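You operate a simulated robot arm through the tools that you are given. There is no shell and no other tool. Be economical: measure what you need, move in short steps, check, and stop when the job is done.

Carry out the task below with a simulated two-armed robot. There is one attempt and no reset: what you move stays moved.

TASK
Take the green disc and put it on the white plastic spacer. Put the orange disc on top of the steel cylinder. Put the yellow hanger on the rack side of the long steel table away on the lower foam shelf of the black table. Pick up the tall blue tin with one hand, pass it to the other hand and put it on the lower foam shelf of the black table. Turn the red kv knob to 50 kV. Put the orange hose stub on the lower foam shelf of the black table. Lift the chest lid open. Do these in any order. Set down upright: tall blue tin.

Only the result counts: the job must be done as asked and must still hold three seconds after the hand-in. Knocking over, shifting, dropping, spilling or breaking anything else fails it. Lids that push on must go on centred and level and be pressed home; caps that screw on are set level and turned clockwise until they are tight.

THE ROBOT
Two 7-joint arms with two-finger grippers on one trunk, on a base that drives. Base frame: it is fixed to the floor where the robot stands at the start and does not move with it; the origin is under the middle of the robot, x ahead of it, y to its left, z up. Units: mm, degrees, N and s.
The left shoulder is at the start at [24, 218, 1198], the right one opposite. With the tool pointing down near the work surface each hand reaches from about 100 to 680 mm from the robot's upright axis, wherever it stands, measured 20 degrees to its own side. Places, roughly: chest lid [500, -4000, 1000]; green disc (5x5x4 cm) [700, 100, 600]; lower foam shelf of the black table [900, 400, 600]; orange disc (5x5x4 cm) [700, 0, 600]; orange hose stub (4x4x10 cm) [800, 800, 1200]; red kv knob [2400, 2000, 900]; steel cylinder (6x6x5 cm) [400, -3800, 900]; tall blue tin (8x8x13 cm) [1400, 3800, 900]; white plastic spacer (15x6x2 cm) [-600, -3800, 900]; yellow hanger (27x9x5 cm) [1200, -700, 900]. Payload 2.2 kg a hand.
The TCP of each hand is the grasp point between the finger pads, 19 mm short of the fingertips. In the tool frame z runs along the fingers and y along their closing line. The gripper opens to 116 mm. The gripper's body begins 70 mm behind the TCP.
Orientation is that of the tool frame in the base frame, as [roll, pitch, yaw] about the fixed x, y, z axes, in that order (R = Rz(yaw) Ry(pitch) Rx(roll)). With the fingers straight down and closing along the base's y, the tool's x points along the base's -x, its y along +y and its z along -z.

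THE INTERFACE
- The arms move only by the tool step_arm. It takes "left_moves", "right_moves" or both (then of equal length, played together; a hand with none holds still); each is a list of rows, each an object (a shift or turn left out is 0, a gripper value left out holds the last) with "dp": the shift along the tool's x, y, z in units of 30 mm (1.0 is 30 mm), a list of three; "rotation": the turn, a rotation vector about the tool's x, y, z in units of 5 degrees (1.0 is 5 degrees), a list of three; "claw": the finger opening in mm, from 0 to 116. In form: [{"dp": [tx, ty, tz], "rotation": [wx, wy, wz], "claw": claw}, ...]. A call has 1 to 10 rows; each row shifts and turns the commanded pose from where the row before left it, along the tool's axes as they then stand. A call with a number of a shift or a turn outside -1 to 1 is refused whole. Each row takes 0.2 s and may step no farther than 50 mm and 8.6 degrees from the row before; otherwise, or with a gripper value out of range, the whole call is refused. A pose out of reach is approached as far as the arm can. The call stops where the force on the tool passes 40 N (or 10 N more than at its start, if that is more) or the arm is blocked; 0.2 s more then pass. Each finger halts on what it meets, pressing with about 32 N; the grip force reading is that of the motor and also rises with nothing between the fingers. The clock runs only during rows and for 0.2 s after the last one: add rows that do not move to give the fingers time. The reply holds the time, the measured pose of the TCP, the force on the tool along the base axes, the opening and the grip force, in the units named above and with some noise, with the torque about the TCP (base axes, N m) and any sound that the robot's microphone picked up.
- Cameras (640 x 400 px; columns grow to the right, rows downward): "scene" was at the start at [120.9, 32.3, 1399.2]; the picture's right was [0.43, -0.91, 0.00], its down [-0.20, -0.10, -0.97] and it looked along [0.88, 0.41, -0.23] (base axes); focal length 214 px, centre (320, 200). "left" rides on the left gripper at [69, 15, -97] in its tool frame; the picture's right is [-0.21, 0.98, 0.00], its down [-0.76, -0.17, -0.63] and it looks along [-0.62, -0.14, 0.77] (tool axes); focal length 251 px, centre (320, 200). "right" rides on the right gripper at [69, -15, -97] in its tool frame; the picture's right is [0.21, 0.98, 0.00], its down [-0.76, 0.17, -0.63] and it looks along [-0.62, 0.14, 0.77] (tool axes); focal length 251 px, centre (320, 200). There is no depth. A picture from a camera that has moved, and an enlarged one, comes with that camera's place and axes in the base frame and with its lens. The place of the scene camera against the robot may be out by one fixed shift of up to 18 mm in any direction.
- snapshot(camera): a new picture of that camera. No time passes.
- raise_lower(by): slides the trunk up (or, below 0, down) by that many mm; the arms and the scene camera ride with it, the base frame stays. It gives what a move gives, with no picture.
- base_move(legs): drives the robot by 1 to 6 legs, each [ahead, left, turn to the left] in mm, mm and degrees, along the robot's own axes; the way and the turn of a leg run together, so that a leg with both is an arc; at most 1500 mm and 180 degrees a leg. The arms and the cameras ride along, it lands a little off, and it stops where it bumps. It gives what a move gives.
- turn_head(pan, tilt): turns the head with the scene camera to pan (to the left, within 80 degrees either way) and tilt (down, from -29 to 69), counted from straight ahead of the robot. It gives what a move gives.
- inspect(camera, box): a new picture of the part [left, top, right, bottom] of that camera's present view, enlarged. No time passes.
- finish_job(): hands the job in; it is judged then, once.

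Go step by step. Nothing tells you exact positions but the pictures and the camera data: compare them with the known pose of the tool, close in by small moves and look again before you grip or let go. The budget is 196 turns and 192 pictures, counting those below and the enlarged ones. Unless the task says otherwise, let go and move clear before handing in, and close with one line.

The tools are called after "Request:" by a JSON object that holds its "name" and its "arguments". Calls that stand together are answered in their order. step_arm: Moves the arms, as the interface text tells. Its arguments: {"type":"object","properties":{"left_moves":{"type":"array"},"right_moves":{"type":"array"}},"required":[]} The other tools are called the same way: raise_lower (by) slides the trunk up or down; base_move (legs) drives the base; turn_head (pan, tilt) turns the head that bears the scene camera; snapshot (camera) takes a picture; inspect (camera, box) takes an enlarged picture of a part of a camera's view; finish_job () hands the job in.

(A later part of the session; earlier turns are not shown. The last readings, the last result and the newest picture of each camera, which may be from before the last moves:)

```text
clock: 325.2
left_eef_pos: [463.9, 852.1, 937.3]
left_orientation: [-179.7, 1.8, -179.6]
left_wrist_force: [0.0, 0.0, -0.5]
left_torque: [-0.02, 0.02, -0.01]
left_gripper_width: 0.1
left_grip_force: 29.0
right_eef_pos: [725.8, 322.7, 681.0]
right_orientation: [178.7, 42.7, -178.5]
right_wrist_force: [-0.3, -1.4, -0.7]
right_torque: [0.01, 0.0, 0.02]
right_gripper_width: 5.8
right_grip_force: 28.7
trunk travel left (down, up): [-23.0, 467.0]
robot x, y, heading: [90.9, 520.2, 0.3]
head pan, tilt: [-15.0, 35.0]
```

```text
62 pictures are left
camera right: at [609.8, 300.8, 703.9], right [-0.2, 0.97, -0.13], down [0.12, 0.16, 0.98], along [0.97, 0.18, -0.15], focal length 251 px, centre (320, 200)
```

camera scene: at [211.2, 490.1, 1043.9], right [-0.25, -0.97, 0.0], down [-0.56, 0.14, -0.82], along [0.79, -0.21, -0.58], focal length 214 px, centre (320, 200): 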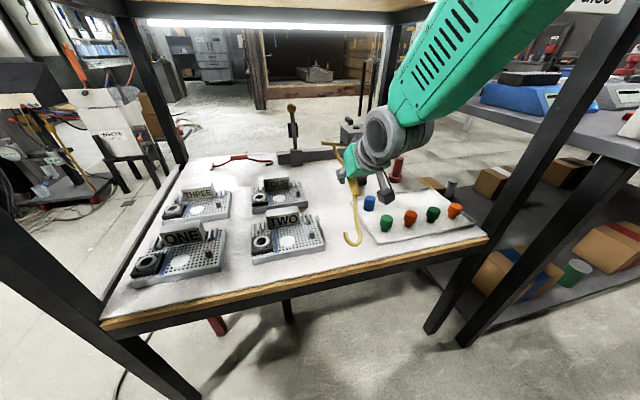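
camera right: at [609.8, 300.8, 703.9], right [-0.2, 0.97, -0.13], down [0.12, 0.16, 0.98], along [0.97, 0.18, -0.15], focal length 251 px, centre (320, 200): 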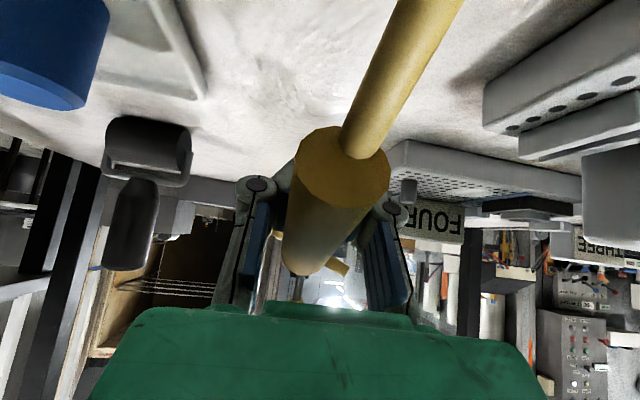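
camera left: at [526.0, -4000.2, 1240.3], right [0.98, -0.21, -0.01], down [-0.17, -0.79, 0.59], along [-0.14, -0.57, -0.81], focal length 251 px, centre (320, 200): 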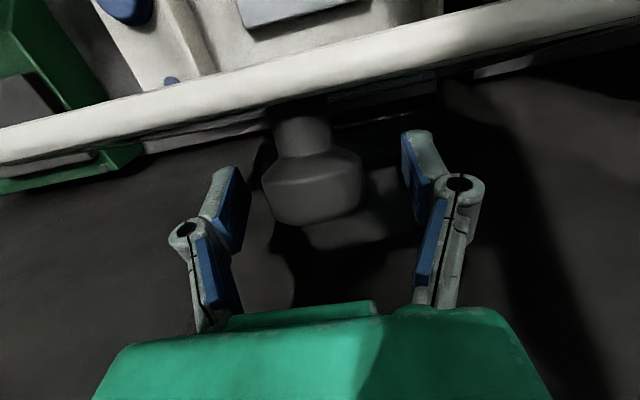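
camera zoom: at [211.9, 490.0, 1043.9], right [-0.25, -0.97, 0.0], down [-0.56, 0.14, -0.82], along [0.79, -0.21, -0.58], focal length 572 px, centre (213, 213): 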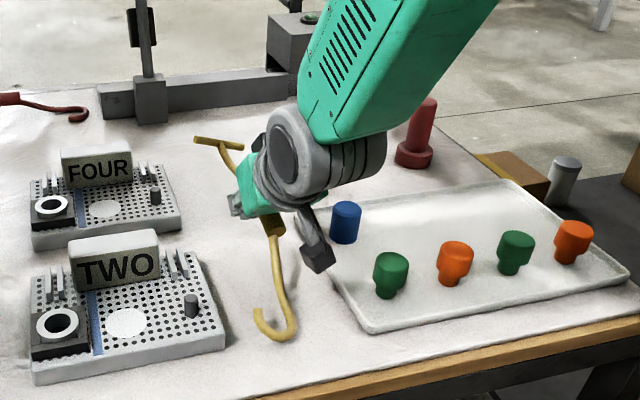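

Nearly laid down. I lower 32 mm more, then open.

Request:
{"name": "step_arm", "arguments": {"right_moves": [{"dp": [0.33, 0, 0.4]}, {"dp": [0.33, 0, 0.4]}, {}]}}

Request:
{"name": "inspect", "arguments": {"camera": "scene", "box": [260, 120, 460, 270]}}

Request:
{"name": "snapshot", "arguments": {"camera": "right"}}

```text
clock: 326.1
left_eef_pos: [465.9, 851.5, 938.5]
left_orientation: [-179.6, 1.9, -179.6]
left_wrist_force: [-1.2, 0.2, -0.2]
left_torque: [0.02, 0.0, -0.01]
left_gripper_width: 0.0
left_grip_force: 28.7
right_eef_pos: [728.8, 323.0, 649.0]
right_orientation: [178.7, 42.7, -178.4]
right_wrist_force: [-1.0, 0.0, 0.1]
right_torque: [0.02, 0.03, 0.03]
right_gripper_width: 6.1
right_grip_force: 28.6
trunk travel left (down, up): [-23.0, 467.0]
robot x, y, heading: [89.9, 519.4, 0.2]
head pan, tilt: [-15.0, 35.0]
```

```text
2.67 times, centred on (360, 195) of scene
camera zoom: at [211.9, 490.1, 1043.9], right [-0.25, -0.97, 0.0], down [-0.56, 0.14, -0.82], along [0.79, -0.21, -0.58], focal length 572 px, centre (213, 213)
```

zoom: 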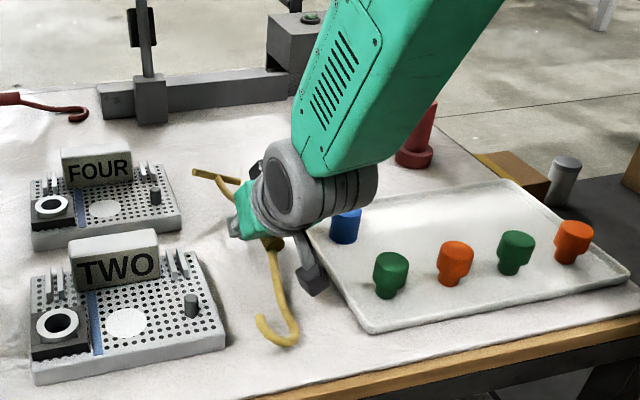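

```text
60 pictures are left
camera right: at [612.4, 301.1, 672.7], right [-0.2, 0.97, -0.13], down [0.12, 0.16, 0.98], along [0.97, 0.18, -0.15], focal length 251 px, centre (320, 200)
```

right: 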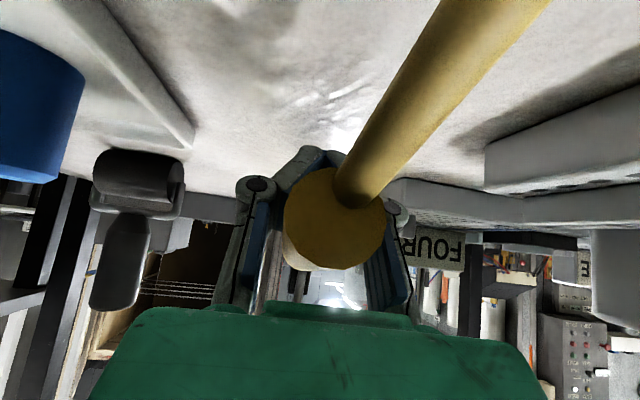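

Request:
{"name": "step_arm", "arguments": {"right_moves": [{"dp": [0.15, 0, 0.18]}, {"claw": 30}, {"claw": 56}, {}, {}]}}

Request:
{"name": "snapshot", "arguments": {"camera": "right"}}

Request:
{"name": "inspect", "arguments": {"camera": "scene", "box": [260, 120, 460, 270]}}

```text
clock: 327.2
left_eef_pos: [464.6, 851.2, 937.2]
left_orientation: [-179.7, 1.7, -179.5]
left_wrist_force: [0.2, 0.0, 1.0]
left_torque: [0.0, -0.03, -0.02]
left_gripper_width: 0.3
left_grip_force: 28.5
right_eef_pos: [729.4, 323.0, 643.2]
right_orientation: [178.7, 42.9, -178.4]
right_wrist_force: [0.4, -0.4, 1.5]
right_torque: [-0.05, 0.01, 0.05]
right_gripper_width: 56.1
right_grip_force: 0.6
trunk travel left (down, up): [-23.0, 467.0]
robot x, y, heading: [94.5, 522.2, 0.3]
head pan, tilt: [-15.0, 35.0]
```

```text
59 pictures are left
camera right: at [612.7, 302.1, 665.5], right [-0.2, 0.97, -0.13], down [0.12, 0.16, 0.98], along [0.97, 0.18, -0.15], focal length 251 px, centre (320, 200)
```

right: 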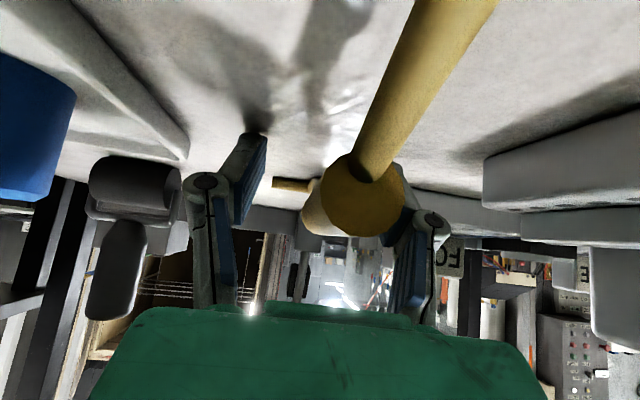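

```text
2.67 times, centred on (360, 195) of scene
camera zoom: at [211.8, 490.2, 1043.9], right [-0.25, -0.97, 0.0], down [-0.56, 0.14, -0.82], along [0.79, -0.21, -0.58], focal length 572 px, centre (213, 213)
```

zoom: 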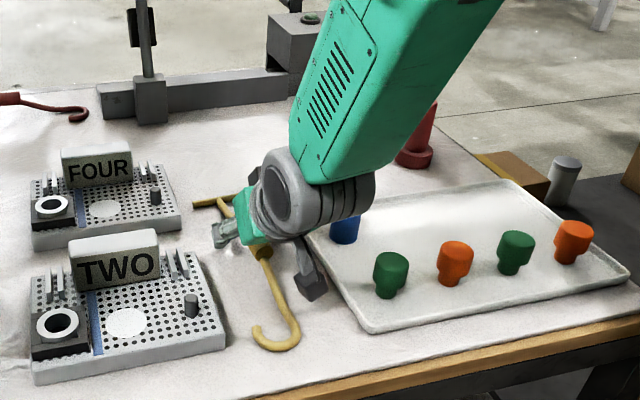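

Hanger lies on the foam. I centre the fingers off it and back out.

Request:
{"name": "step_arm", "arguments": {"right_moves": [{"dp": [0, 0.27, 0]}, {"dp": [0, 0, -0.5]}, {"dp": [0, 0, -1]}, {"dp": [0, 0, -1]}, {"dp": [0.2, 0, -1]}, {"dp": [0.2, 0, -1]}, {"dp": [0.4, 0, -0.9]}, {"dp": [0.4, 0, -0.9]}]}}

Request:
{"name": "base_move", "arguments": {"legs": [[-300, 0, 0]]}}

Request:
{"name": "snapshot", "arguments": {"camera": "scene"}}

```text
clock: 329.1
left_eef_pos: [463.9, 850.7, 938.8]
left_orientation: [-179.7, 1.9, -179.7]
left_wrist_force: [-0.1, -0.8, 0.5]
left_torque: [-0.08, 0.03, -0.02]
left_gripper_width: 0.0
left_grip_force: 28.6
right_eef_pos: [572.2, 324.6, 758.3]
right_orientation: [178.7, 42.8, -178.5]
right_wrist_force: [0.1, 0.9, -0.7]
right_torque: [0.03, 0.0, 0.01]
right_gripper_width: 56.4
right_grip_force: 0.0
trunk travel left (down, up): [-23.0, 467.0]
robot x, y, heading: [91.1, 519.7, 0.6]
head pan, tilt: [-15.0, 35.0]
```

```text
clock: 331.1
left_eef_pos: [166.8, 848.6, 938.8]
left_orientation: [-179.7, 2.0, -179.7]
left_wrist_force: [-0.2, -0.2, 0.6]
left_torque: [0.02, -0.05, 0.01]
left_gripper_width: 0.0
left_grip_force: 28.3
right_eef_pos: [276.0, 320.7, 757.3]
right_orientation: [178.6, 42.8, -178.4]
right_wrist_force: [0.3, 0.9, 0.7]
right_torque: [-0.02, 0.0, 0.0]
right_gripper_width: 56.3
right_grip_force: 0.1
trunk travel left (down, up): [-23.0, 467.0]
robot x, y, heading: [-207.2, 515.5, 0.4]
head pan, tilt: [-15.0, 35.0]
```

```text
57 pictures are left
camera scene: at [-87.4, 487.6, 1044.1], right [-0.25, -0.97, 0.0], down [-0.56, 0.14, -0.82], along [0.79, -0.21, -0.57], focal length 214 px, centre (320, 200)
```

scene: 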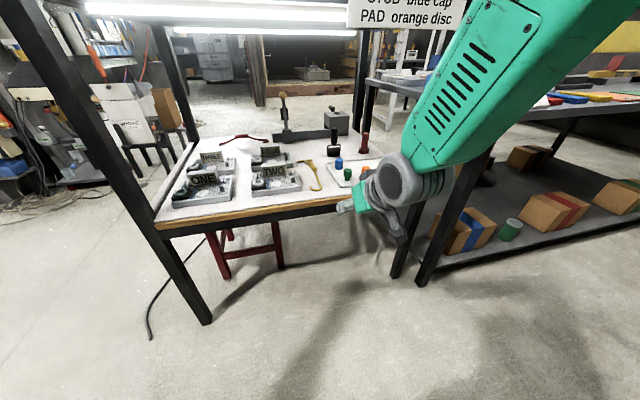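

The hanger is placed. Next the orange hose stub on the table top's left rear; I sidestep left at low trunk, let it settle, then raise the trunk.

Request:
{"name": "base_move", "arguments": {"legs": [[0, 540, 0]]}}

Request:
{"name": "turn_head", "arguments": {"pan": 20, "tilt": 15}}

Request:
{"name": "turn_head", "arguments": {"pan": -20, "tilt": 15}}

Request:
{"name": "turn_head", "arguments": {"pan": 20, "tilt": 15}}

Request:
{"name": "raise_lower", "arguments": {"by": 400}}

Request:
{"name": "step_arm", "arguments": {"right_moves": [{"dp": [-0.67, 0, -0.73]}, {"dp": [-0.67, 0, -0.73]}, {"dp": [-0.67, 0, -0.73]}, {"dp": [-0.67, 0, -0.73]}, {"dp": [-0.67, 0, -0.73]}, {}]}}

Request:
{"name": "snapshot", "arguments": {"camera": "scene"}}

```text
clock: 334.1
left_eef_pos: [158.3, 1372.0, 939.1]
left_orientation: [-179.6, 1.9, -179.5]
left_wrist_force: [0.4, 0.0, 0.2]
left_torque: [0.01, -0.02, 0.0]
left_gripper_width: 0.0
left_grip_force: 28.4
right_eef_pos: [270.4, 843.5, 757.5]
right_orientation: [178.6, 43.0, -178.3]
right_wrist_force: [0.5, 0.8, -0.3]
right_torque: [-0.01, -0.02, 0.02]
right_gripper_width: 55.9
right_grip_force: 0.0
trunk travel left (down, up): [-23.0, 467.0]
robot x, y, heading: [-214.4, 1039.4, 0.7]
head pan, tilt: [-15.0, 35.0]
```

```text
clock: 335.1
left_eef_pos: [157.7, 1371.7, 940.0]
left_orientation: [-179.7, 2.1, -179.5]
left_wrist_force: [-0.7, 0.6, -0.4]
left_torque: [-0.03, -0.01, 0.0]
left_gripper_width: 0.0
left_grip_force: 28.4
right_eef_pos: [268.4, 845.4, 759.2]
right_orientation: [178.7, 43.0, -178.3]
right_wrist_force: [0.6, -0.3, -1.1]
right_torque: [-0.01, 0.0, -0.02]
right_gripper_width: 56.0
right_grip_force: 0.0
trunk travel left (down, up): [-23.0, 467.0]
robot x, y, heading: [-211.3, 1037.9, 1.0]
head pan, tilt: [20.0, 15.0]
```

```text
clock: 336.2
left_eef_pos: [154.9, 1371.2, 939.6]
left_orientation: [-179.8, 2.0, -179.4]
left_wrist_force: [0.1, 0.9, -0.6]
left_torque: [-0.01, -0.01, -0.01]
left_gripper_width: 0.0
left_grip_force: 28.6
right_eef_pos: [267.2, 842.7, 757.3]
right_orientation: [178.6, 43.0, -178.4]
right_wrist_force: [0.6, -0.1, -1.2]
right_torque: [-0.04, -0.01, 0.0]
right_gripper_width: 56.1
right_grip_force: 0.1
trunk travel left (down, up): [-23.0, 467.0]
robot x, y, heading: [-211.8, 1036.8, 0.7]
head pan, tilt: [-20.0, 15.0]
```

```text
clock: 337.3
left_eef_pos: [157.1, 1371.0, 939.8]
left_orientation: [-179.8, 2.0, -179.5]
left_wrist_force: [-0.2, -0.4, -0.3]
left_torque: [0.0, -0.03, 0.01]
left_gripper_width: 0.0
left_grip_force: 28.5
right_eef_pos: [268.8, 844.3, 758.8]
right_orientation: [178.6, 43.0, -178.3]
right_wrist_force: [-0.3, 0.2, -0.4]
right_torque: [0.0, 0.03, 0.0]
right_gripper_width: 56.0
right_grip_force: 0.0
trunk travel left (down, up): [-23.0, 467.0]
robot x, y, heading: [-211.2, 1040.5, 0.9]
head pan, tilt: [20.0, 15.0]
```

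```text
clock: 341.1
left_eef_pos: [157.3, 1371.4, 1338.2]
left_orientation: [-179.8, 1.9, -179.5]
left_wrist_force: [0.7, -0.1, 0.1]
left_torque: [0.04, 0.03, 0.01]
left_gripper_width: 0.3
left_grip_force: 28.3
right_eef_pos: [269.0, 844.5, 1158.7]
right_orientation: [178.6, 43.0, -178.4]
right_wrist_force: [0.5, -0.3, 0.0]
right_torque: [-0.02, -0.01, 0.0]
right_gripper_width: 56.1
right_grip_force: 0.0
trunk travel left (down, up): [-423.0, 67.0]
robot x, y, heading: [-213.2, 1042.3, 0.5]
head pan, tilt: [20.0, 15.0]
```

```text
clock: 342.5
left_eef_pos: [157.8, 1369.8, 1339.5]
left_orientation: [-179.8, 1.9, -179.6]
left_wrist_force: [-0.7, -0.5, -0.2]
left_torque: [-0.02, -0.01, -0.01]
left_gripper_width: 0.0
left_grip_force: 28.3
right_eef_pos: [274.8, 842.2, 1301.1]
right_orientation: [178.6, 43.0, -178.4]
right_wrist_force: [0.4, -0.1, 0.2]
right_torque: [0.0, 0.04, -0.01]
right_gripper_width: 55.9
right_grip_force: 0.0
right hand out of reach, approached as far as the arm can: row 3, 4
trunk travel left (down, up): [-423.0, 67.0]
robot x, y, heading: [-213.1, 1039.6, 0.9]
head pan, tilt: [20.0, 15.0]
```

```text
56 pictures are left
camera scene: at [-88.1, 1063.8, 1475.8], right [0.35, -0.94, 0.0], down [-0.25, -0.09, -0.97], along [0.9, 0.34, -0.26], focal length 214 px, centre (320, 200)
```

scene: 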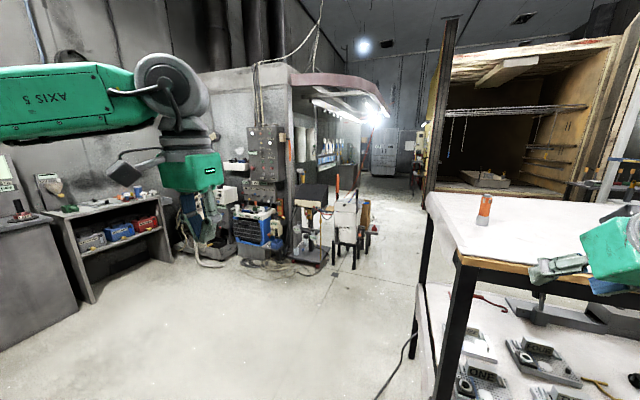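

The stub stands at ≈(757,777) on the top. I drive forward; the right hand will be above the table short of it.

Request:
{"name": "base_move", "arguments": {"legs": [[350, 0, -0.8]]}}

Request:
{"name": "snapshot", "arguments": {"camera": "right"}}

```text
clock: 344.8
left_eef_pos: [511.8, 1367.5, 1340.2]
left_orientation: [-179.7, 2.1, 179.5]
left_wrist_force: [1.3, 0.2, -0.1]
left_torque: [0.02, 0.02, -0.01]
left_gripper_width: 0.2
left_grip_force: 28.7
right_eef_pos: [620.1, 836.7, 1302.7]
right_orientation: [178.8, 43.1, -179.2]
right_wrist_force: [0.1, 0.0, -0.2]
right_torque: [-0.02, -0.02, -0.01]
right_gripper_width: 55.9
right_grip_force: 0.0
trunk travel left (down, up): [-423.0, 67.0]
robot x, y, heading: [135.7, 1042.0, -0.5]
head pan, tilt: [20.0, 15.0]
```

```text
55 pictures are left
camera right: at [502.2, 817.1, 1325.0], right [-0.18, 0.97, -0.13], down [0.12, 0.15, 0.98], along [0.98, 0.17, -0.14], focal length 251 px, centre (320, 200)
```

right: 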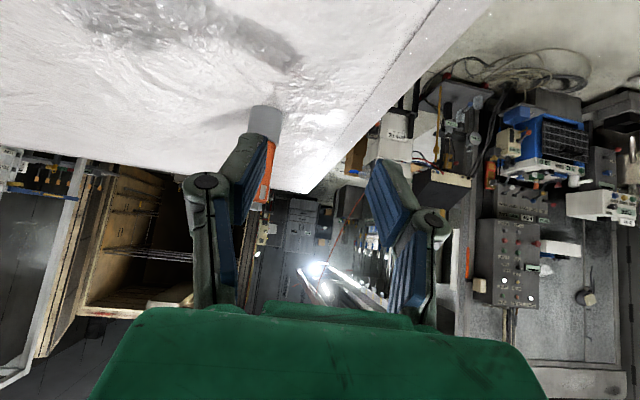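

I open to 80, line up sideways with the stub and get closer.

Request:
{"name": "step_arm", "arguments": {"right_moves": [{"dp": [-0.6, -0.83, 0.83], "claw": 84}, {"dp": [-0.6, -0.83, 0.83]}, {}, {}]}}

Request:
{"name": "snapshot", "arguments": {"camera": "right"}}

```text
clock: 345.8
left_eef_pos: [511.1, 1365.7, 1339.9]
left_orientation: [-179.8, 2.1, 179.6]
left_wrist_force: [0.0, 0.5, -0.4]
left_torque: [0.0, -0.01, -0.01]
left_gripper_width: 0.0
left_grip_force: 28.6
right_eef_pos: [680.3, 788.0, 1288.4]
right_orientation: [178.6, 43.1, -179.3]
right_wrist_force: [-0.6, -0.6, 0.6]
right_torque: [-0.01, -0.01, 0.01]
right_gripper_width: 83.9
right_grip_force: 0.1
trunk travel left (down, up): [-423.0, 67.0]
robot x, y, heading: [137.6, 1041.7, -0.2]
head pan, tilt: [20.0, 15.0]
```

```text
54 pictures are left
camera right: at [563.4, 768.4, 1311.2], right [-0.19, 0.97, -0.13], down [0.12, 0.15, 0.98], along [0.98, 0.17, -0.14], focal length 251 px, centre (320, 200)
```

right: 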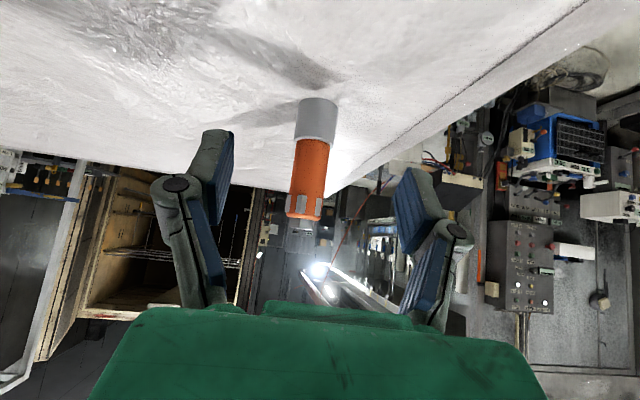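

Stub at (770,792), graspable at z≈1262. I move in and close firmly.

Request:
{"name": "step_arm", "arguments": {"right_moves": [{"dp": [-0.53, 0.05, 0.9]}, {"dp": [-0.53, 0.05, 0.9]}, {"dp": [-0.53, 0.05, 0.9]}, {}, {}]}}

Request:
{"name": "snapshot", "arguments": {"camera": "right"}}

```text
clock: 347.0
left_eef_pos: [511.2, 1364.3, 1340.8]
left_orientation: [-179.8, 2.1, 179.5]
left_wrist_force: [-0.7, -0.6, 0.1]
left_torque: [0.02, -0.02, 0.0]
left_gripper_width: 0.0
left_grip_force: 28.8
right_eef_pos: [770.7, 794.5, 1264.5]
right_orientation: [178.5, 43.1, -179.4]
right_wrist_force: [-0.1, -0.1, -0.1]
right_torque: [0.03, 0.01, 0.01]
right_gripper_width: 84.0
right_grip_force: 0.1
trunk travel left (down, up): [-423.0, 67.0]
robot x, y, heading: [131.6, 1042.3, -0.4]
head pan, tilt: [20.0, 15.0]
```

```text
53 pictures are left
camera right: at [653.5, 773.7, 1286.3], right [-0.19, 0.97, -0.13], down [0.12, 0.15, 0.98], along [0.98, 0.17, -0.14], focal length 251 px, centre (320, 200)
```

right: 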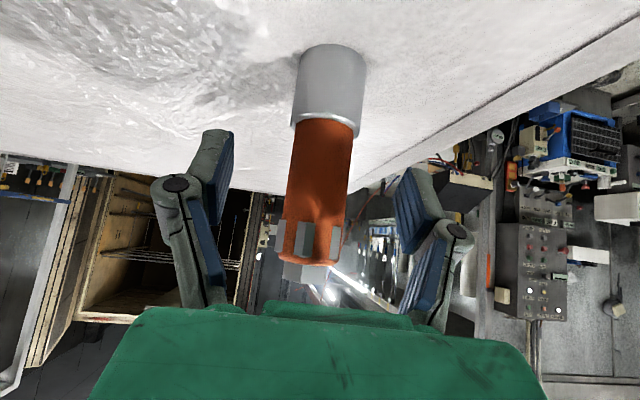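

Request:
{"name": "step_arm", "arguments": {"right_moves": [{"claw": 40}, {"claw": 0}, {}, {}, {}]}}

Request:
{"name": "step_arm", "arguments": {"right_moves": [{"dp": [-0.34, 0, -0.37]}, {"dp": [-0.34, 0, -0.37]}, {"dp": [-0.34, 0, -0.37]}, {"dp": [-0.34, 0, -0.37]}, {}]}}

Request:
{"name": "snapshot", "arguments": {"camera": "right"}}

```text
clock: 348.2
left_eef_pos: [511.1, 1364.9, 1340.8]
left_orientation: [-179.9, 2.1, 179.6]
left_wrist_force: [0.1, -1.2, -0.3]
left_torque: [-0.01, -0.04, 0.01]
left_gripper_width: 0.2
left_grip_force: 28.7
right_eef_pos: [769.7, 793.3, 1263.6]
right_orientation: [178.5, 43.1, -179.4]
right_wrist_force: [-0.1, 0.3, 0.1]
right_torque: [0.03, 0.03, 0.0]
right_gripper_width: 30.1
right_grip_force: 31.7
trunk travel left (down, up): [-423.0, 67.0]
robot x, y, heading: [135.6, 1040.6, 0.1]
head pan, tilt: [20.0, 15.0]
```

```text
clock: 349.4
left_eef_pos: [510.8, 1363.2, 1341.5]
left_orientation: [-179.9, 2.0, 179.7]
left_wrist_force: [-0.1, 0.6, 0.1]
left_torque: [-0.01, 0.0, 0.02]
left_gripper_width: 0.1
left_grip_force: 28.4
right_eef_pos: [770.1, 791.7, 1323.7]
right_orientation: [178.5, 43.2, -179.4]
right_wrist_force: [-0.1, 0.5, -0.8]
right_torque: [-0.02, 0.0, -0.03]
right_gripper_width: 30.1
right_grip_force: 31.8
trunk travel left (down, up): [-423.0, 67.0]
robot x, y, heading: [137.8, 1041.5, -0.6]
head pan, tilt: [20.0, 15.0]
```

```text
52 pictures are left
camera right: at [653.8, 771.8, 1346.0], right [-0.18, 0.97, -0.13], down [0.12, 0.15, 0.98], along [0.98, 0.17, -0.14], focal length 251 px, centre (320, 200)
```

right: 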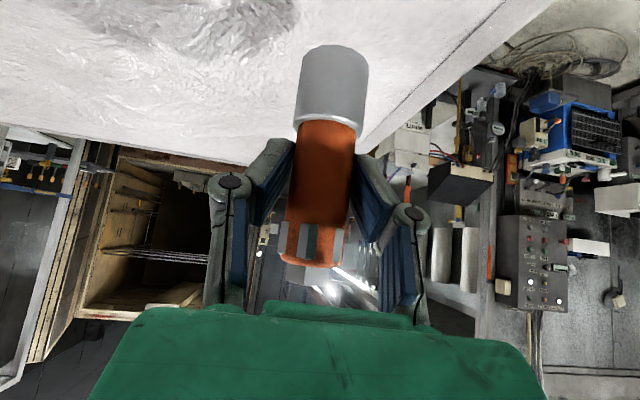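

Stub is held. I'll set it down from the table's left side. I back off, lower the trunk, and drive around to the north side.

Request:
{"name": "base_move", "arguments": {"legs": [[-300, 0, 0]]}}

Request:
{"name": "raise_lower", "arguments": {"by": -400}}

Request:
{"name": "base_move", "arguments": {"legs": [[0, 960, 0], [1430, 0, 0], [0, 0, -90]]}}

Request:
{"name": "turn_head", "arguments": {"pan": -15, "tilt": 25}}

Request:
{"name": "snapshot", "arguments": {"camera": "scene"}}

```text
clock: 351.4
left_eef_pos: [210.8, 1366.2, 1340.3]
left_orientation: [-179.8, 2.0, 179.7]
left_wrist_force: [-0.4, 0.6, 0.3]
left_torque: [-0.02, 0.01, 0.0]
left_gripper_width: 0.0
left_grip_force: 28.5
right_eef_pos: [470.9, 793.9, 1322.7]
right_orientation: [178.4, 43.0, -179.2]
right_wrist_force: [-0.2, -1.1, -1.1]
right_torque: [0.0, 0.04, -0.05]
right_gripper_width: 30.3
right_grip_force: 32.0
trunk travel left (down, up): [-423.0, 67.0]
robot x, y, heading: [-161.9, 1041.5, -0.5]
head pan, tilt: [20.0, 15.0]
```

```text
clock: 355.3
left_eef_pos: [205.3, 1365.8, 942.3]
left_orientation: [-179.9, 2.3, 179.7]
left_wrist_force: [0.2, -0.7, -0.7]
left_torque: [-0.02, 0.01, -0.01]
left_gripper_width: 0.0
left_grip_force: 28.9
right_eef_pos: [464.8, 793.9, 925.4]
right_orientation: [178.5, 43.3, -179.1]
right_wrist_force: [-0.2, 0.2, -0.1]
right_torque: [0.02, 0.01, 0.01]
right_gripper_width: 29.8
right_grip_force: 31.6
trunk travel left (down, up): [-23.0, 467.0]
robot x, y, heading: [-163.1, 1038.4, -0.2]
head pan, tilt: [20.0, 15.0]
```

```text
clock: 370.7
left_eef_pos: [1592.8, 1687.5, 941.9]
left_orientation: [-179.9, 2.3, 93.4]
left_wrist_force: [0.3, -0.1, 0.4]
left_torque: [0.0, -0.02, 0.0]
left_gripper_width: 0.0
left_grip_force: 28.7
right_eef_pos: [1039.2, 1389.9, 925.3]
right_orientation: [178.5, 43.2, 94.4]
right_wrist_force: [-0.2, 0.2, -1.5]
right_torque: [-0.05, -0.05, 0.01]
right_gripper_width: 29.8
right_grip_force: 32.4
trunk travel left (down, up): [-23.0, 467.0]
robot x, y, heading: [1245.7, 2030.8, -86.4]
head pan, tilt: [20.0, 15.0]
```

```text
clock: 371.7
left_eef_pos: [1591.0, 1689.7, 943.2]
left_orientation: [-179.9, 2.4, 93.5]
left_wrist_force: [0.5, -0.4, -0.1]
left_torque: [0.01, 0.01, -0.01]
left_gripper_width: 0.0
left_grip_force: 28.3
right_eef_pos: [1038.3, 1392.7, 927.2]
right_orientation: [178.5, 43.5, 94.4]
right_wrist_force: [-0.1, 0.6, -1.1]
right_torque: [-0.01, -0.03, 0.0]
right_gripper_width: 30.1
right_grip_force: 31.7
trunk travel left (down, up): [-23.0, 467.0]
robot x, y, heading: [1244.1, 2031.7, -86.4]
head pan, tilt: [-15.0, 25.0]
```

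```text
51 pictures are left
camera scene: at [1224.4, 1891.3, 1059.6], right [-0.98, 0.2, 0.0], down [0.08, 0.42, -0.91], along [-0.18, -0.89, -0.43], focal length 214 px, centre (320, 200)
```

scene: 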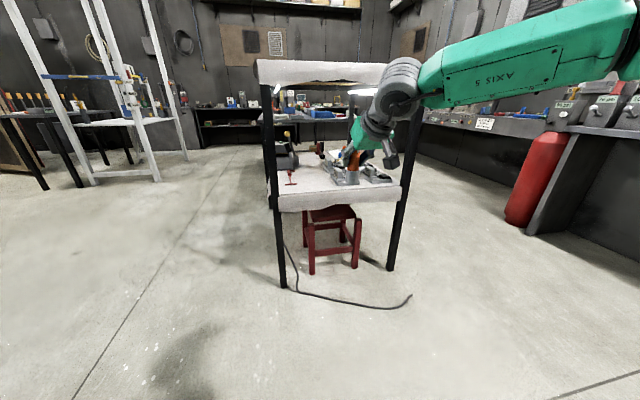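

I correct the heading, lower the stub, and drive toward the shelf's left side.

Request:
{"name": "base_move", "arguments": {"legs": [[0, 0, -3.6], [380, 0, 0]]}}

Request:
{"name": "step_arm", "arguments": {"right_moves": [{"dp": [0.86, 0, 0.91]}, {"dp": [0.86, 0, 0.91]}, {"dp": [0.86, 0, 0.91]}, {"dp": [0.86, 0, 0.91]}, {}]}}

Request:
{"name": "snapshot", "arguments": {"camera": "scene"}}

Request:
{"name": "snapshot", "arguments": {"camera": "right"}}

```text
clock: 374.5
left_eef_pos: [1563.3, 1284.0, 943.4]
left_orientation: [-179.9, 2.4, 89.3]
left_wrist_force: [0.1, -1.3, -0.2]
left_torque: [0.02, 0.01, -0.01]
left_gripper_width: 0.2
left_grip_force: 28.5
right_eef_pos: [991.7, 1029.0, 925.4]
right_orientation: [178.5, 43.3, 90.3]
right_wrist_force: [0.7, 0.2, -0.4]
right_torque: [0.02, 0.01, -0.02]
right_gripper_width: 30.0
right_grip_force: 31.7
trunk travel left (down, up): [-23.0, 467.0]
robot x, y, heading: [1244.7, 1651.1, -90.5]
head pan, tilt: [-15.0, 25.0]
```

```text
clock: 375.7
left_eef_pos: [1564.8, 1287.5, 944.1]
left_orientation: [-179.9, 2.6, 89.3]
left_wrist_force: [-0.5, 0.2, -0.4]
left_torque: [0.01, 0.04, 0.01]
left_gripper_width: 0.0
left_grip_force: 28.4
right_eef_pos: [994.6, 1029.6, 777.8]
right_orientation: [178.6, 43.6, 90.4]
right_wrist_force: [0.6, -0.5, -1.2]
right_torque: [0.0, -0.01, 0.0]
right_gripper_width: 30.3
right_grip_force: 31.6
trunk travel left (down, up): [-23.0, 467.0]
robot x, y, heading: [1242.6, 1654.3, -90.5]
head pan, tilt: [-15.0, 25.0]
```

```text
50 pictures are left
camera scene: at [1213.2, 1512.5, 1059.6], right [-0.96, 0.27, 0.0], down [0.11, 0.41, -0.91], along [-0.24, -0.87, -0.43], focal length 214 px, centre (320, 200)
```

scene: 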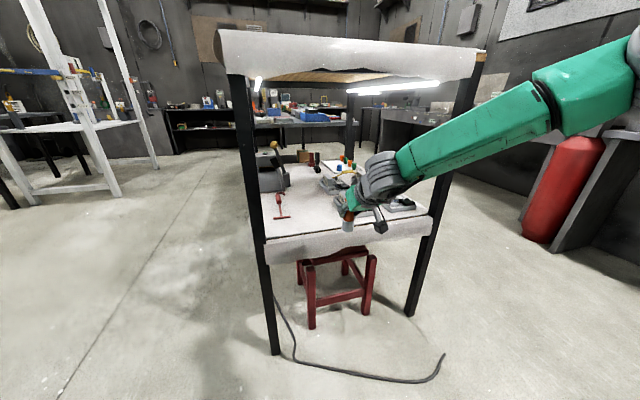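

```text
49 pictures are left
camera right: at [975.2, 1144.6, 799.3], right [0.98, 0.18, -0.13], down [0.15, -0.11, 0.98], along [0.16, -0.98, -0.13], focal length 251 px, centre (320, 200)
```

right: 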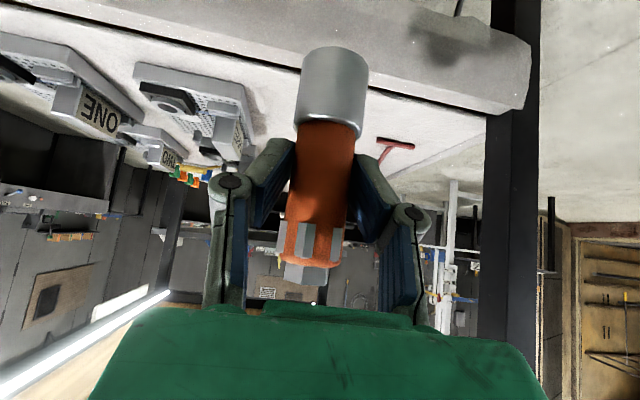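

The free foam area here is about x 920–1130, y 640–830. I drive 200 mm in and lower the stub at ≈(1000,770).

Request:
{"name": "base_move", "arguments": {"legs": [[200, 0, 0.5]]}}

Request:
{"name": "step_arm", "arguments": {"right_moves": [{"dp": [-0.1, 0.1, 0.8]}, {"dp": [-0.1, 0.1, 0.8]}, {"dp": [0.2, 0, 0.7]}, {}]}}

Request:
{"name": "snapshot", "arguments": {"camera": "right"}}

```text
clock: 377.4
left_eef_pos: [1568.3, 1083.4, 943.0]
left_orientation: [-179.8, 2.5, 90.2]
left_wrist_force: [0.0, -1.2, 0.5]
left_torque: [0.01, 0.0, 0.01]
left_gripper_width: 0.0
left_grip_force: 28.3
right_eef_pos: [1001.0, 819.6, 776.0]
right_orientation: [178.4, 43.3, 91.1]
right_wrist_force: [-0.7, -0.3, -2.5]
right_torque: [0.03, -0.01, 0.04]
right_gripper_width: 30.0
right_grip_force: 32.2
trunk travel left (down, up): [-23.0, 467.0]
robot x, y, heading: [1242.2, 1448.6, -89.6]
head pan, tilt: [-15.0, 25.0]
```

```text
clock: 378.4
left_eef_pos: [1568.0, 1087.8, 945.2]
left_orientation: [-179.9, 2.8, 90.1]
left_wrist_force: [0.0, -0.6, 1.0]
left_torque: [-0.03, -0.01, 0.0]
left_gripper_width: 0.1
left_grip_force: 28.6
right_eef_pos: [1009.0, 773.3, 729.2]
right_orientation: [178.6, 43.6, 91.1]
right_wrist_force: [0.3, 0.6, -0.1]
right_torque: [0.0, -0.03, 0.03]
right_gripper_width: 30.2
right_grip_force: 31.9
trunk travel left (down, up): [-23.0, 467.0]
robot x, y, heading: [1242.0, 1447.3, -89.7]
head pan, tilt: [-15.0, 25.0]
```

```text
48 pictures are left
camera right: at [988.2, 888.9, 751.3], right [0.97, 0.19, -0.13], down [0.15, -0.11, 0.98], along [0.17, -0.98, -0.13], focal length 251 px, centre (320, 200)
```

right: 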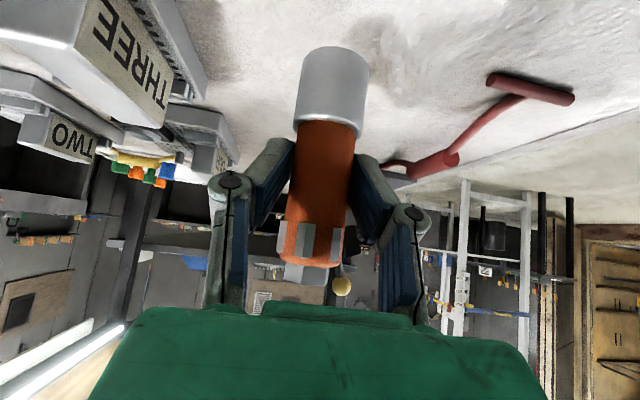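

Request:
{"name": "step_arm", "arguments": {"right_moves": [{"dp": [0.46, 0, 0.48]}, {"dp": [0.35, 0, 0.36]}, {"dp": [0.12, 0, 0.12]}, {"dp": [0.12, 0, 0.12]}, {}]}}

Request:
{"name": "inspect", "arguments": {"camera": "right", "box": [200, 0, 520, 200]}}

```text
clock: 379.6
left_eef_pos: [1569.1, 1087.0, 944.7]
left_orientation: [-179.9, 2.7, 90.1]
left_wrist_force: [-0.1, -0.7, -0.1]
left_torque: [-0.02, 0.01, 0.04]
left_gripper_width: 0.1
left_grip_force: 28.2
right_eef_pos: [1009.9, 774.4, 684.9]
right_orientation: [178.6, 43.5, 91.2]
right_wrist_force: [1.1, -0.4, -0.9]
right_torque: [0.01, -0.02, -0.02]
right_gripper_width: 29.9
right_grip_force: 31.9
trunk travel left (down, up): [-23.0, 467.0]
robot x, y, heading: [1243.5, 1446.6, -90.1]
head pan, tilt: [-15.0, 25.0]
```

```text
2.00 times, centred on (360, 100) of right
camera zoom: at [989.6, 889.1, 705.5], right [0.97, 0.19, -0.13], down [0.15, -0.11, 0.98], along [0.17, -0.98, -0.13], focal length 503 px, centre (240, 400)
```

zoom: 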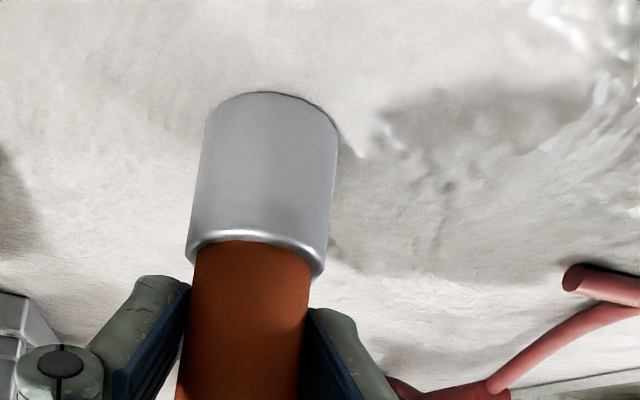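

Almost touching; I lower in small steps until contact, then release.

Request:
{"name": "step_arm", "arguments": {"right_moves": [{"dp": [0.09, 0, 0.1]}, {"dp": [0.09, 0, 0.1]}, {"dp": [0.09, 0, 0.1]}, {}]}}

```text
clock: 380.6
left_eef_pos: [1568.9, 1089.0, 945.4]
left_orientation: [-179.9, 2.8, 90.1]
left_wrist_force: [-0.2, 0.0, -0.2]
left_torque: [0.01, 0.03, 0.0]
left_gripper_width: 0.2
left_grip_force: 28.3
right_eef_pos: [1010.0, 773.1, 676.6]
right_orientation: [178.7, 44.1, 91.2]
right_wrist_force: [-1.2, -3.8, 28.4]
right_torque: [-0.44, 0.09, -0.01]
right_gripper_width: 30.0
right_grip_force: 31.7
trunk travel left (down, up): [-23.0, 467.0]
robot x, y, heading: [1244.6, 1447.2, -89.9]
head pan, tilt: [-15.0, 25.0]
```

Request:
{"name": "step_arm", "arguments": {"right_moves": [{"dp": [-0.04, 0, -0.05]}, {"claw": 50}, {"claw": 84}, {}, {"dp": [0, 0, -0.6]}, {"dp": [0, 0, -1]}, {"dp": [0, 0, -1]}, {"dp": [0, 0, -1]}, {}]}}

Request:
{"name": "snapshot", "arguments": {"camera": "right"}}

```text
clock: 382.6
left_eef_pos: [1568.2, 1086.6, 944.5]
left_orientation: [-179.8, 2.6, 90.1]
left_wrist_force: [-0.4, 0.2, 0.6]
left_torque: [0.01, 0.04, 0.0]
left_gripper_width: 0.0
left_grip_force: 28.5
right_eef_pos: [1007.4, 847.5, 753.4]
right_orientation: [178.5, 43.7, 91.1]
right_wrist_force: [0.6, -0.2, 0.9]
right_torque: [0.02, -0.01, 0.02]
right_gripper_width: 84.1
right_grip_force: 0.0
trunk travel left (down, up): [-23.0, 467.0]
robot x, y, heading: [1245.7, 1448.0, -90.0]
head pan, tilt: [-15.0, 25.0]
```

```text
46 pictures are left
camera right: at [986.0, 962.6, 773.7], right [0.97, 0.19, -0.13], down [0.15, -0.11, 0.98], along [0.17, -0.98, -0.13], focal length 251 px, centre (320, 200)
```

right: 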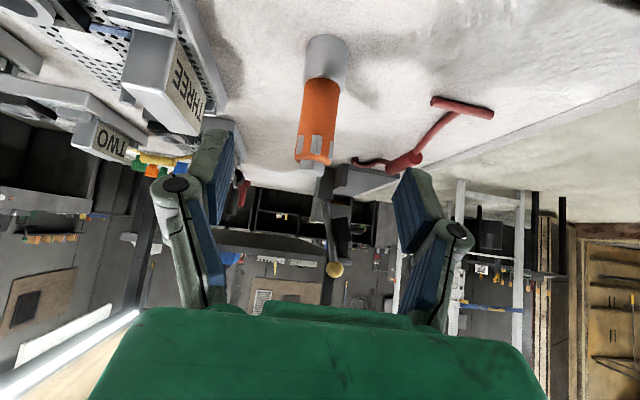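

Stub stands on the foam. Now I back out and turn east to find the red kV knob.

Request:
{"name": "base_move", "arguments": {"legs": [[-560, 0, 0], [0, 0, 90]]}}

Request:
{"name": "turn_head", "arguments": {"pan": 10, "tilt": 15}}

Request:
{"name": "snapshot", "arguments": {"camera": "scene"}}

```text
clock: 389.6
left_eef_pos: [1595.7, 2330.8, 943.9]
left_orientation: [-179.9, 2.8, -179.4]
left_wrist_force: [-0.6, -0.6, 1.3]
left_torque: [0.01, -0.02, -0.01]
left_gripper_width: 0.3
left_grip_force: 28.5
right_eef_pos: [1839.3, 1770.9, 751.9]
right_orientation: [178.5, 43.6, -178.4]
right_wrist_force: [0.3, 0.0, -0.2]
right_torque: [-0.01, -0.03, -0.01]
right_gripper_width: 84.0
right_grip_force: 0.1
trunk travel left (down, up): [-23.0, 467.0]
robot x, y, heading: [1237.5, 2004.9, 0.4]
head pan, tilt: [-15.0, 25.0]
```

```text
clock: 390.4
left_eef_pos: [1593.6, 2330.3, 946.5]
left_orientation: [-179.8, 2.8, -179.4]
left_wrist_force: [0.8, 0.2, -0.1]
left_torque: [-0.04, -0.01, 0.01]
left_gripper_width: 0.2
left_grip_force: 28.5
right_eef_pos: [1837.7, 1769.8, 753.7]
right_orientation: [178.4, 43.8, -178.4]
right_wrist_force: [0.3, 0.4, -0.9]
right_torque: [0.0, -0.04, 0.02]
right_gripper_width: 84.2
right_grip_force: 0.0
trunk travel left (down, up): [-23.0, 467.0]
robot x, y, heading: [1238.5, 1998.4, 0.7]
head pan, tilt: [10.0, 15.0]
```

```text
45 pictures are left
camera scene: at [1365.8, 2010.7, 1075.8], right [0.18, -0.98, 0.0], down [-0.26, -0.05, -0.96], along [0.95, 0.18, -0.26], focal length 214 px, centre (320, 200)
```

scene: 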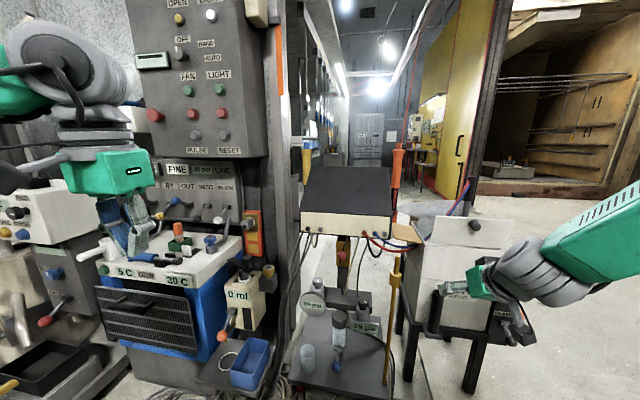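

Request:
{"name": "inspect", "arguments": {"camera": "scene", "box": [285, 160, 435, 300]}}

Request:
{"name": "inspect", "arguments": {"camera": "scene", "box": [400, 200, 560, 370]}}

```text
2.86 times, centred on (360, 230) of scene
camera zoom: at [1365.8, 2010.7, 1075.8], right [0.18, -0.98, 0.0], down [-0.26, -0.05, -0.96], along [0.95, 0.18, -0.26], focal length 613 px, centre (206, 114)
```

zoom: 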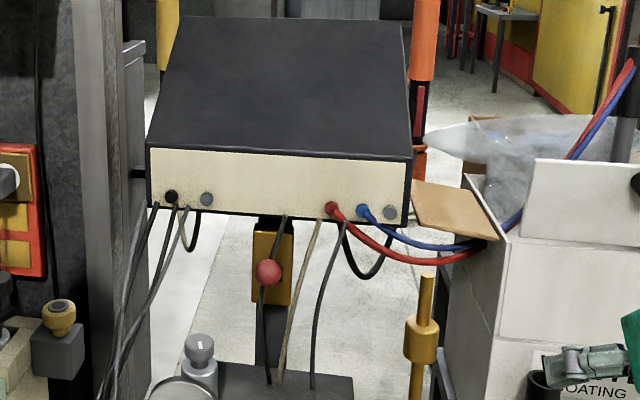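

```text
2.35 times, centred on (480, 285) of scene
camera zoom: at [1365.8, 2010.7, 1075.8], right [0.18, -0.98, 0.0], down [-0.26, -0.05, -0.96], along [0.95, 0.18, -0.26], focal length 505 px, centre (-56, 0)
```

zoom: 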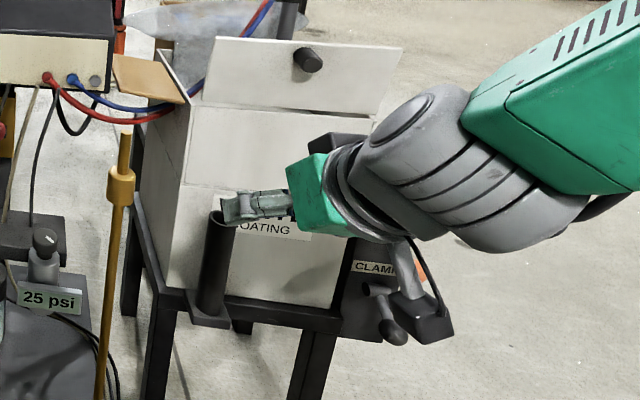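

This is the back of the HV box; its knob faces east. I drive around south of the cabinet to the east side.

Request:
{"name": "base_move", "arguments": {"legs": [[0, 0, -90], [700, 450, 0], [350, 150, 0], [250, 60, 0], [0, 0, 90], [1150, 0, 0]]}}

Request:
{"name": "turn_head", "arguments": {"pan": 70, "tilt": 15}}

Request:
{"name": "snapshot", "arguments": {"camera": "scene"}}

```text
clock: 397.4
left_eef_pos: [1851.1, 1167.8, 955.9]
left_orientation: [178.1, 3.0, 90.4]
left_wrist_force: [-1.3, 0.1, 0.0]
left_torque: [-0.03, -0.11, 0.01]
left_gripper_width: 0.1
left_grip_force: 28.4
right_eef_pos: [1297.9, 926.1, 745.3]
right_orientation: [175.4, 43.2, 89.0]
right_wrist_force: [-1.6, 0.8, 0.1]
right_torque: [-0.02, -0.08, 0.06]
right_gripper_width: 84.3
right_grip_force: 0.2
trunk travel left (down, up): [-23.0, 467.0]
robot x, y, heading: [1554.8, 1519.3, -89.0]
head pan, tilt: [10.0, 15.0]
stopped in leg 2: the force on the tool passed its limit at 89 N (the readings are from after the stop); the commanded pose is now the measured one
```

```text
clock: 398.7
left_eef_pos: [1870.2, 1168.5, 952.3]
left_orientation: [179.1, 3.0, 90.6]
left_wrist_force: [-0.2, -0.6, 0.4]
left_torque: [0.01, -0.02, 0.02]
left_gripper_width: 0.0
left_grip_force: 28.5
right_eef_pos: [1313.7, 925.3, 750.8]
right_orientation: [176.8, 43.2, 90.0]
right_wrist_force: [0.1, 0.2, 0.2]
right_torque: [-0.01, 0.0, 0.02]
right_gripper_width: 84.0
right_grip_force: 0.1
trunk travel left (down, up): [-23.0, 467.0]
robot x, y, heading: [1555.6, 1518.4, -89.2]
head pan, tilt: [70.0, 15.0]
```

```text
42 pictures are left
camera scene: at [1644.5, 1435.5, 1075.3], right [-0.33, -0.94, 0.0], down [-0.25, 0.09, -0.96], along [0.91, -0.32, -0.27], focal length 214 px, centre (320, 200)
```

scene: 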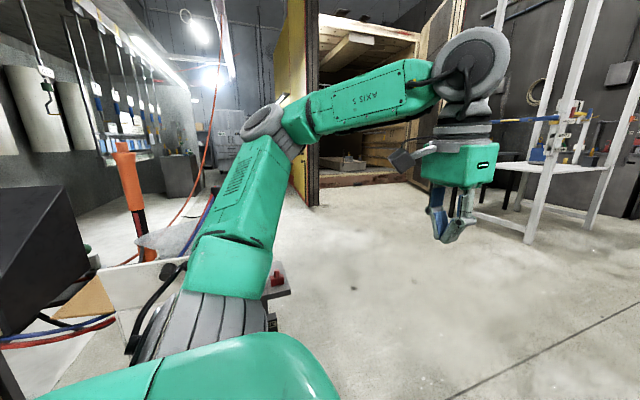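

The right hand ran into the table's leg. I back off, tuck the right hand in and check the shelf.

Request:
{"name": "base_move", "arguments": {"legs": [[-150, 60, 0]]}}

Request:
{"name": "step_arm", "arguments": {"right_moves": [{"dp": [0.31, 0, -0.98]}, {"dp": [0.31, 0, -0.98]}, {"dp": [0.31, 0, -0.98]}, {"dp": [0.31, 0, -0.98]}, {"dp": [0.31, 0, -0.98]}, {"dp": [0.31, 0, -0.98]}, {"dp": [0.31, 0, -0.98]}, {"dp": [0.31, 0, -0.98]}, {"dp": [0.31, 0, -0.98]}]}}

Request:
{"name": "turn_head", "arguments": {"pan": -30, "tilt": 25}}

Request:
{"name": "inspect", "arguments": {"camera": "scene", "box": [160, 60, 560, 310]}}

```text
clock: 400.1
left_eef_pos: [1943.5, 1320.0, 949.4]
left_orientation: [179.8, 3.2, 90.8]
left_wrist_force: [1.1, 0.5, 0.0]
left_torque: [-0.05, 0.07, 0.02]
left_gripper_width: 0.0
left_grip_force: 28.2
right_eef_pos: [1386.1, 1075.2, 755.4]
right_orientation: [177.6, 43.4, 91.1]
right_wrist_force: [1.4, 0.0, 0.5]
right_torque: [0.03, 0.06, -0.1]
right_gripper_width: 84.4
right_grip_force: 0.1
trunk travel left (down, up): [-23.0, 467.0]
robot x, y, heading: [1620.0, 1669.6, -88.8]
head pan, tilt: [70.0, 15.0]
```

```text
clock: 402.1
left_eef_pos: [1931.9, 1321.5, 953.0]
left_orientation: [179.0, 3.3, 90.8]
left_wrist_force: [-0.5, 0.4, 0.6]
left_torque: [0.01, 0.02, -0.03]
left_gripper_width: 0.0
left_grip_force: 28.0
right_eef_pos: [1364.1, 1291.1, 909.2]
right_orientation: [176.8, 43.4, 90.4]
right_wrist_force: [-0.6, 0.4, 0.4]
right_torque: [0.01, -0.01, 0.01]
right_gripper_width: 84.1
right_grip_force: 0.1
right hand out of reach, approached as far as the arm can: row 5, 7, 8, 9
trunk travel left (down, up): [-23.0, 467.0]
robot x, y, heading: [1616.3, 1671.2, -88.8]
head pan, tilt: [70.0, 15.0]
```

```text
clock: 403.9
left_eef_pos: [1934.3, 1322.2, 954.4]
left_orientation: [179.2, 3.2, 90.8]
left_wrist_force: [-0.6, -0.8, 0.4]
left_torque: [0.0, 0.01, 0.02]
left_gripper_width: 0.0
left_grip_force: 28.9
right_eef_pos: [1365.0, 1289.0, 908.8]
right_orientation: [176.8, 43.4, 90.5]
right_wrist_force: [0.8, -0.1, 1.1]
right_torque: [0.02, -0.04, 0.03]
right_gripper_width: 84.0
right_grip_force: 0.1
trunk travel left (down, up): [-23.0, 467.0]
robot x, y, heading: [1616.1, 1667.4, -89.2]
head pan, tilt: [-30.0, 25.0]
```

```text
1.60 times, centred on (360, 185) of scene
camera zoom: at [1566.1, 1536.1, 1059.8], right [-0.88, 0.48, 0.0], down [0.2, 0.37, -0.91], along [-0.44, -0.79, -0.42], focal length 343 px, centre (256, 224)
```

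zoom: 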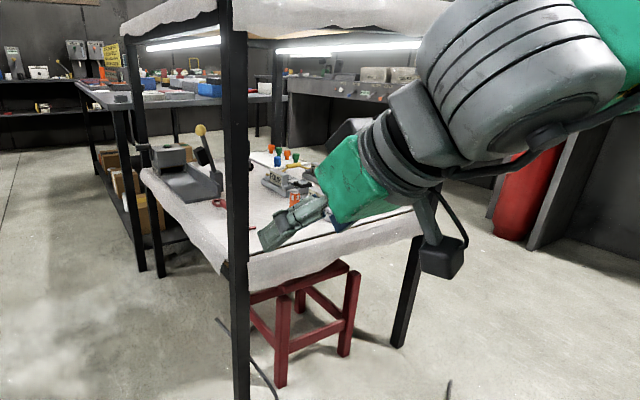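

Table and stub look undisturbed. I continue around with both hands tucked.

Request:
{"name": "base_move", "arguments": {"legs": [[350, 100, 0], [350, 150, 0], [270, 40, 0], [0, 0, 89], [1200, 0, 0]]}}

Request:
{"name": "turn_head", "arguments": {"pan": 75, "tilt": 12}}

Request:
{"name": "snapshot", "arguments": {"camera": "scene"}}

```text
clock: 408.3
left_eef_pos: [2108.4, 608.1, 944.3]
left_orientation: [179.0, 2.2, 85.0]
left_wrist_force: [2.0, -0.5, -0.1]
left_torque: [0.05, 0.09, 0.03]
left_gripper_width: 0.2
left_grip_force: 29.1
right_eef_pos: [1541.5, 633.6, 908.7]
right_orientation: [176.8, 44.1, 84.7]
right_wrist_force: [0.0, -2.6, -2.9]
right_torque: [-0.04, -0.02, 0.04]
right_gripper_width: 83.8
right_grip_force: 0.0
trunk travel left (down, up): [-23.0, 467.0]
robot x, y, heading: [1840.2, 998.2, -94.6]
head pan, tilt: [-30.0, 25.0]
stopped in leg 2: the robot was blocked; the commanded pose is now the measured one
```

```text
clock: 410.1
left_eef_pos: [2106.8, 612.1, 950.7]
left_orientation: [178.7, 2.8, 85.1]
left_wrist_force: [-0.5, -0.4, -0.4]
left_torque: [0.04, -0.02, -0.01]
left_gripper_width: 0.0
left_grip_force: 28.8
right_eef_pos: [1539.6, 635.7, 908.8]
right_orientation: [175.9, 44.3, 84.3]
right_wrist_force: [-0.2, -0.2, -0.3]
right_torque: [-0.01, 0.03, 0.02]
right_gripper_width: 83.9
right_grip_force: 0.1
trunk travel left (down, up): [-23.0, 467.0]
robot x, y, heading: [1836.0, 996.9, -94.5]
head pan, tilt: [75.0, 12.0]
```

```text
40 pictures are left
camera scene: at [1926.4, 934.9, 1081.8], right [-0.34, -0.94, 0.02], down [-0.21, 0.05, -0.98], along [0.92, -0.33, -0.21], focal length 214 px, centre (320, 200)
```

scene: 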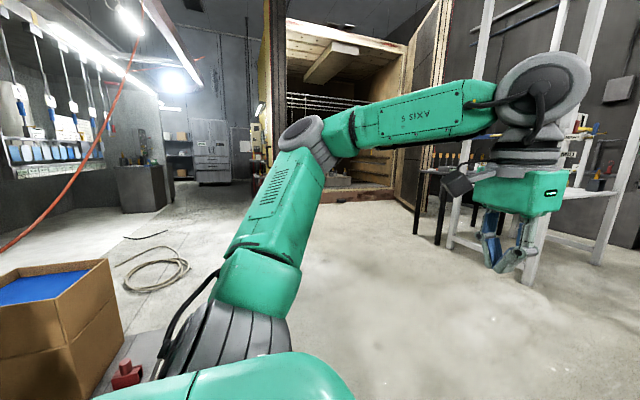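

Probably a spurious stop after the sideways motion; the floor ahead looks clear. I turn to face east and go on.

Request:
{"name": "base_move", "arguments": {"legs": [[150, 0, 0], [0, 0, 94.5], [1250, 0, 0]]}}

Request:
{"name": "snapshot", "arguments": {"camera": "scene"}}

```text
clock: 411.0
left_eef_pos: [2074.3, 570.7, 940.4]
left_orientation: [177.9, 1.1, 83.2]
left_wrist_force: [-2.9, -1.4, -0.4]
left_torque: [0.16, -0.13, 0.0]
left_gripper_width: 0.0
left_grip_force: 28.5
right_eef_pos: [1517.5, 615.8, 894.7]
right_orientation: [176.9, 43.1, 83.8]
right_wrist_force: [-3.8, -0.7, -5.6]
right_torque: [-0.29, -0.36, 0.28]
right_gripper_width: 83.7
right_grip_force: 0.0
trunk travel left (down, up): [-23.0, 467.0]
robot x, y, heading: [1835.0, 990.5, -96.3]
head pan, tilt: [75.0, 12.0]
stopped in leg 1: the robot was blocked; the commanded pose is now the measured one
```

```text
39 pictures are left
camera scene: at [1959.5, 908.5, 1077.1], right [-0.36, -0.93, 0.02], down [-0.24, 0.07, -0.97], along [0.9, -0.36, -0.25], focal length 214 px, centre (320, 200)
```

scene: 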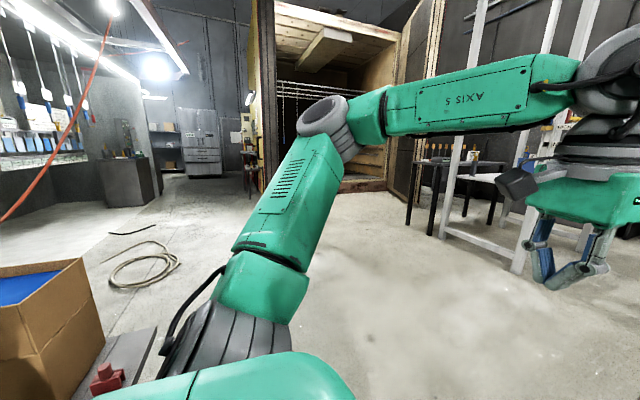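

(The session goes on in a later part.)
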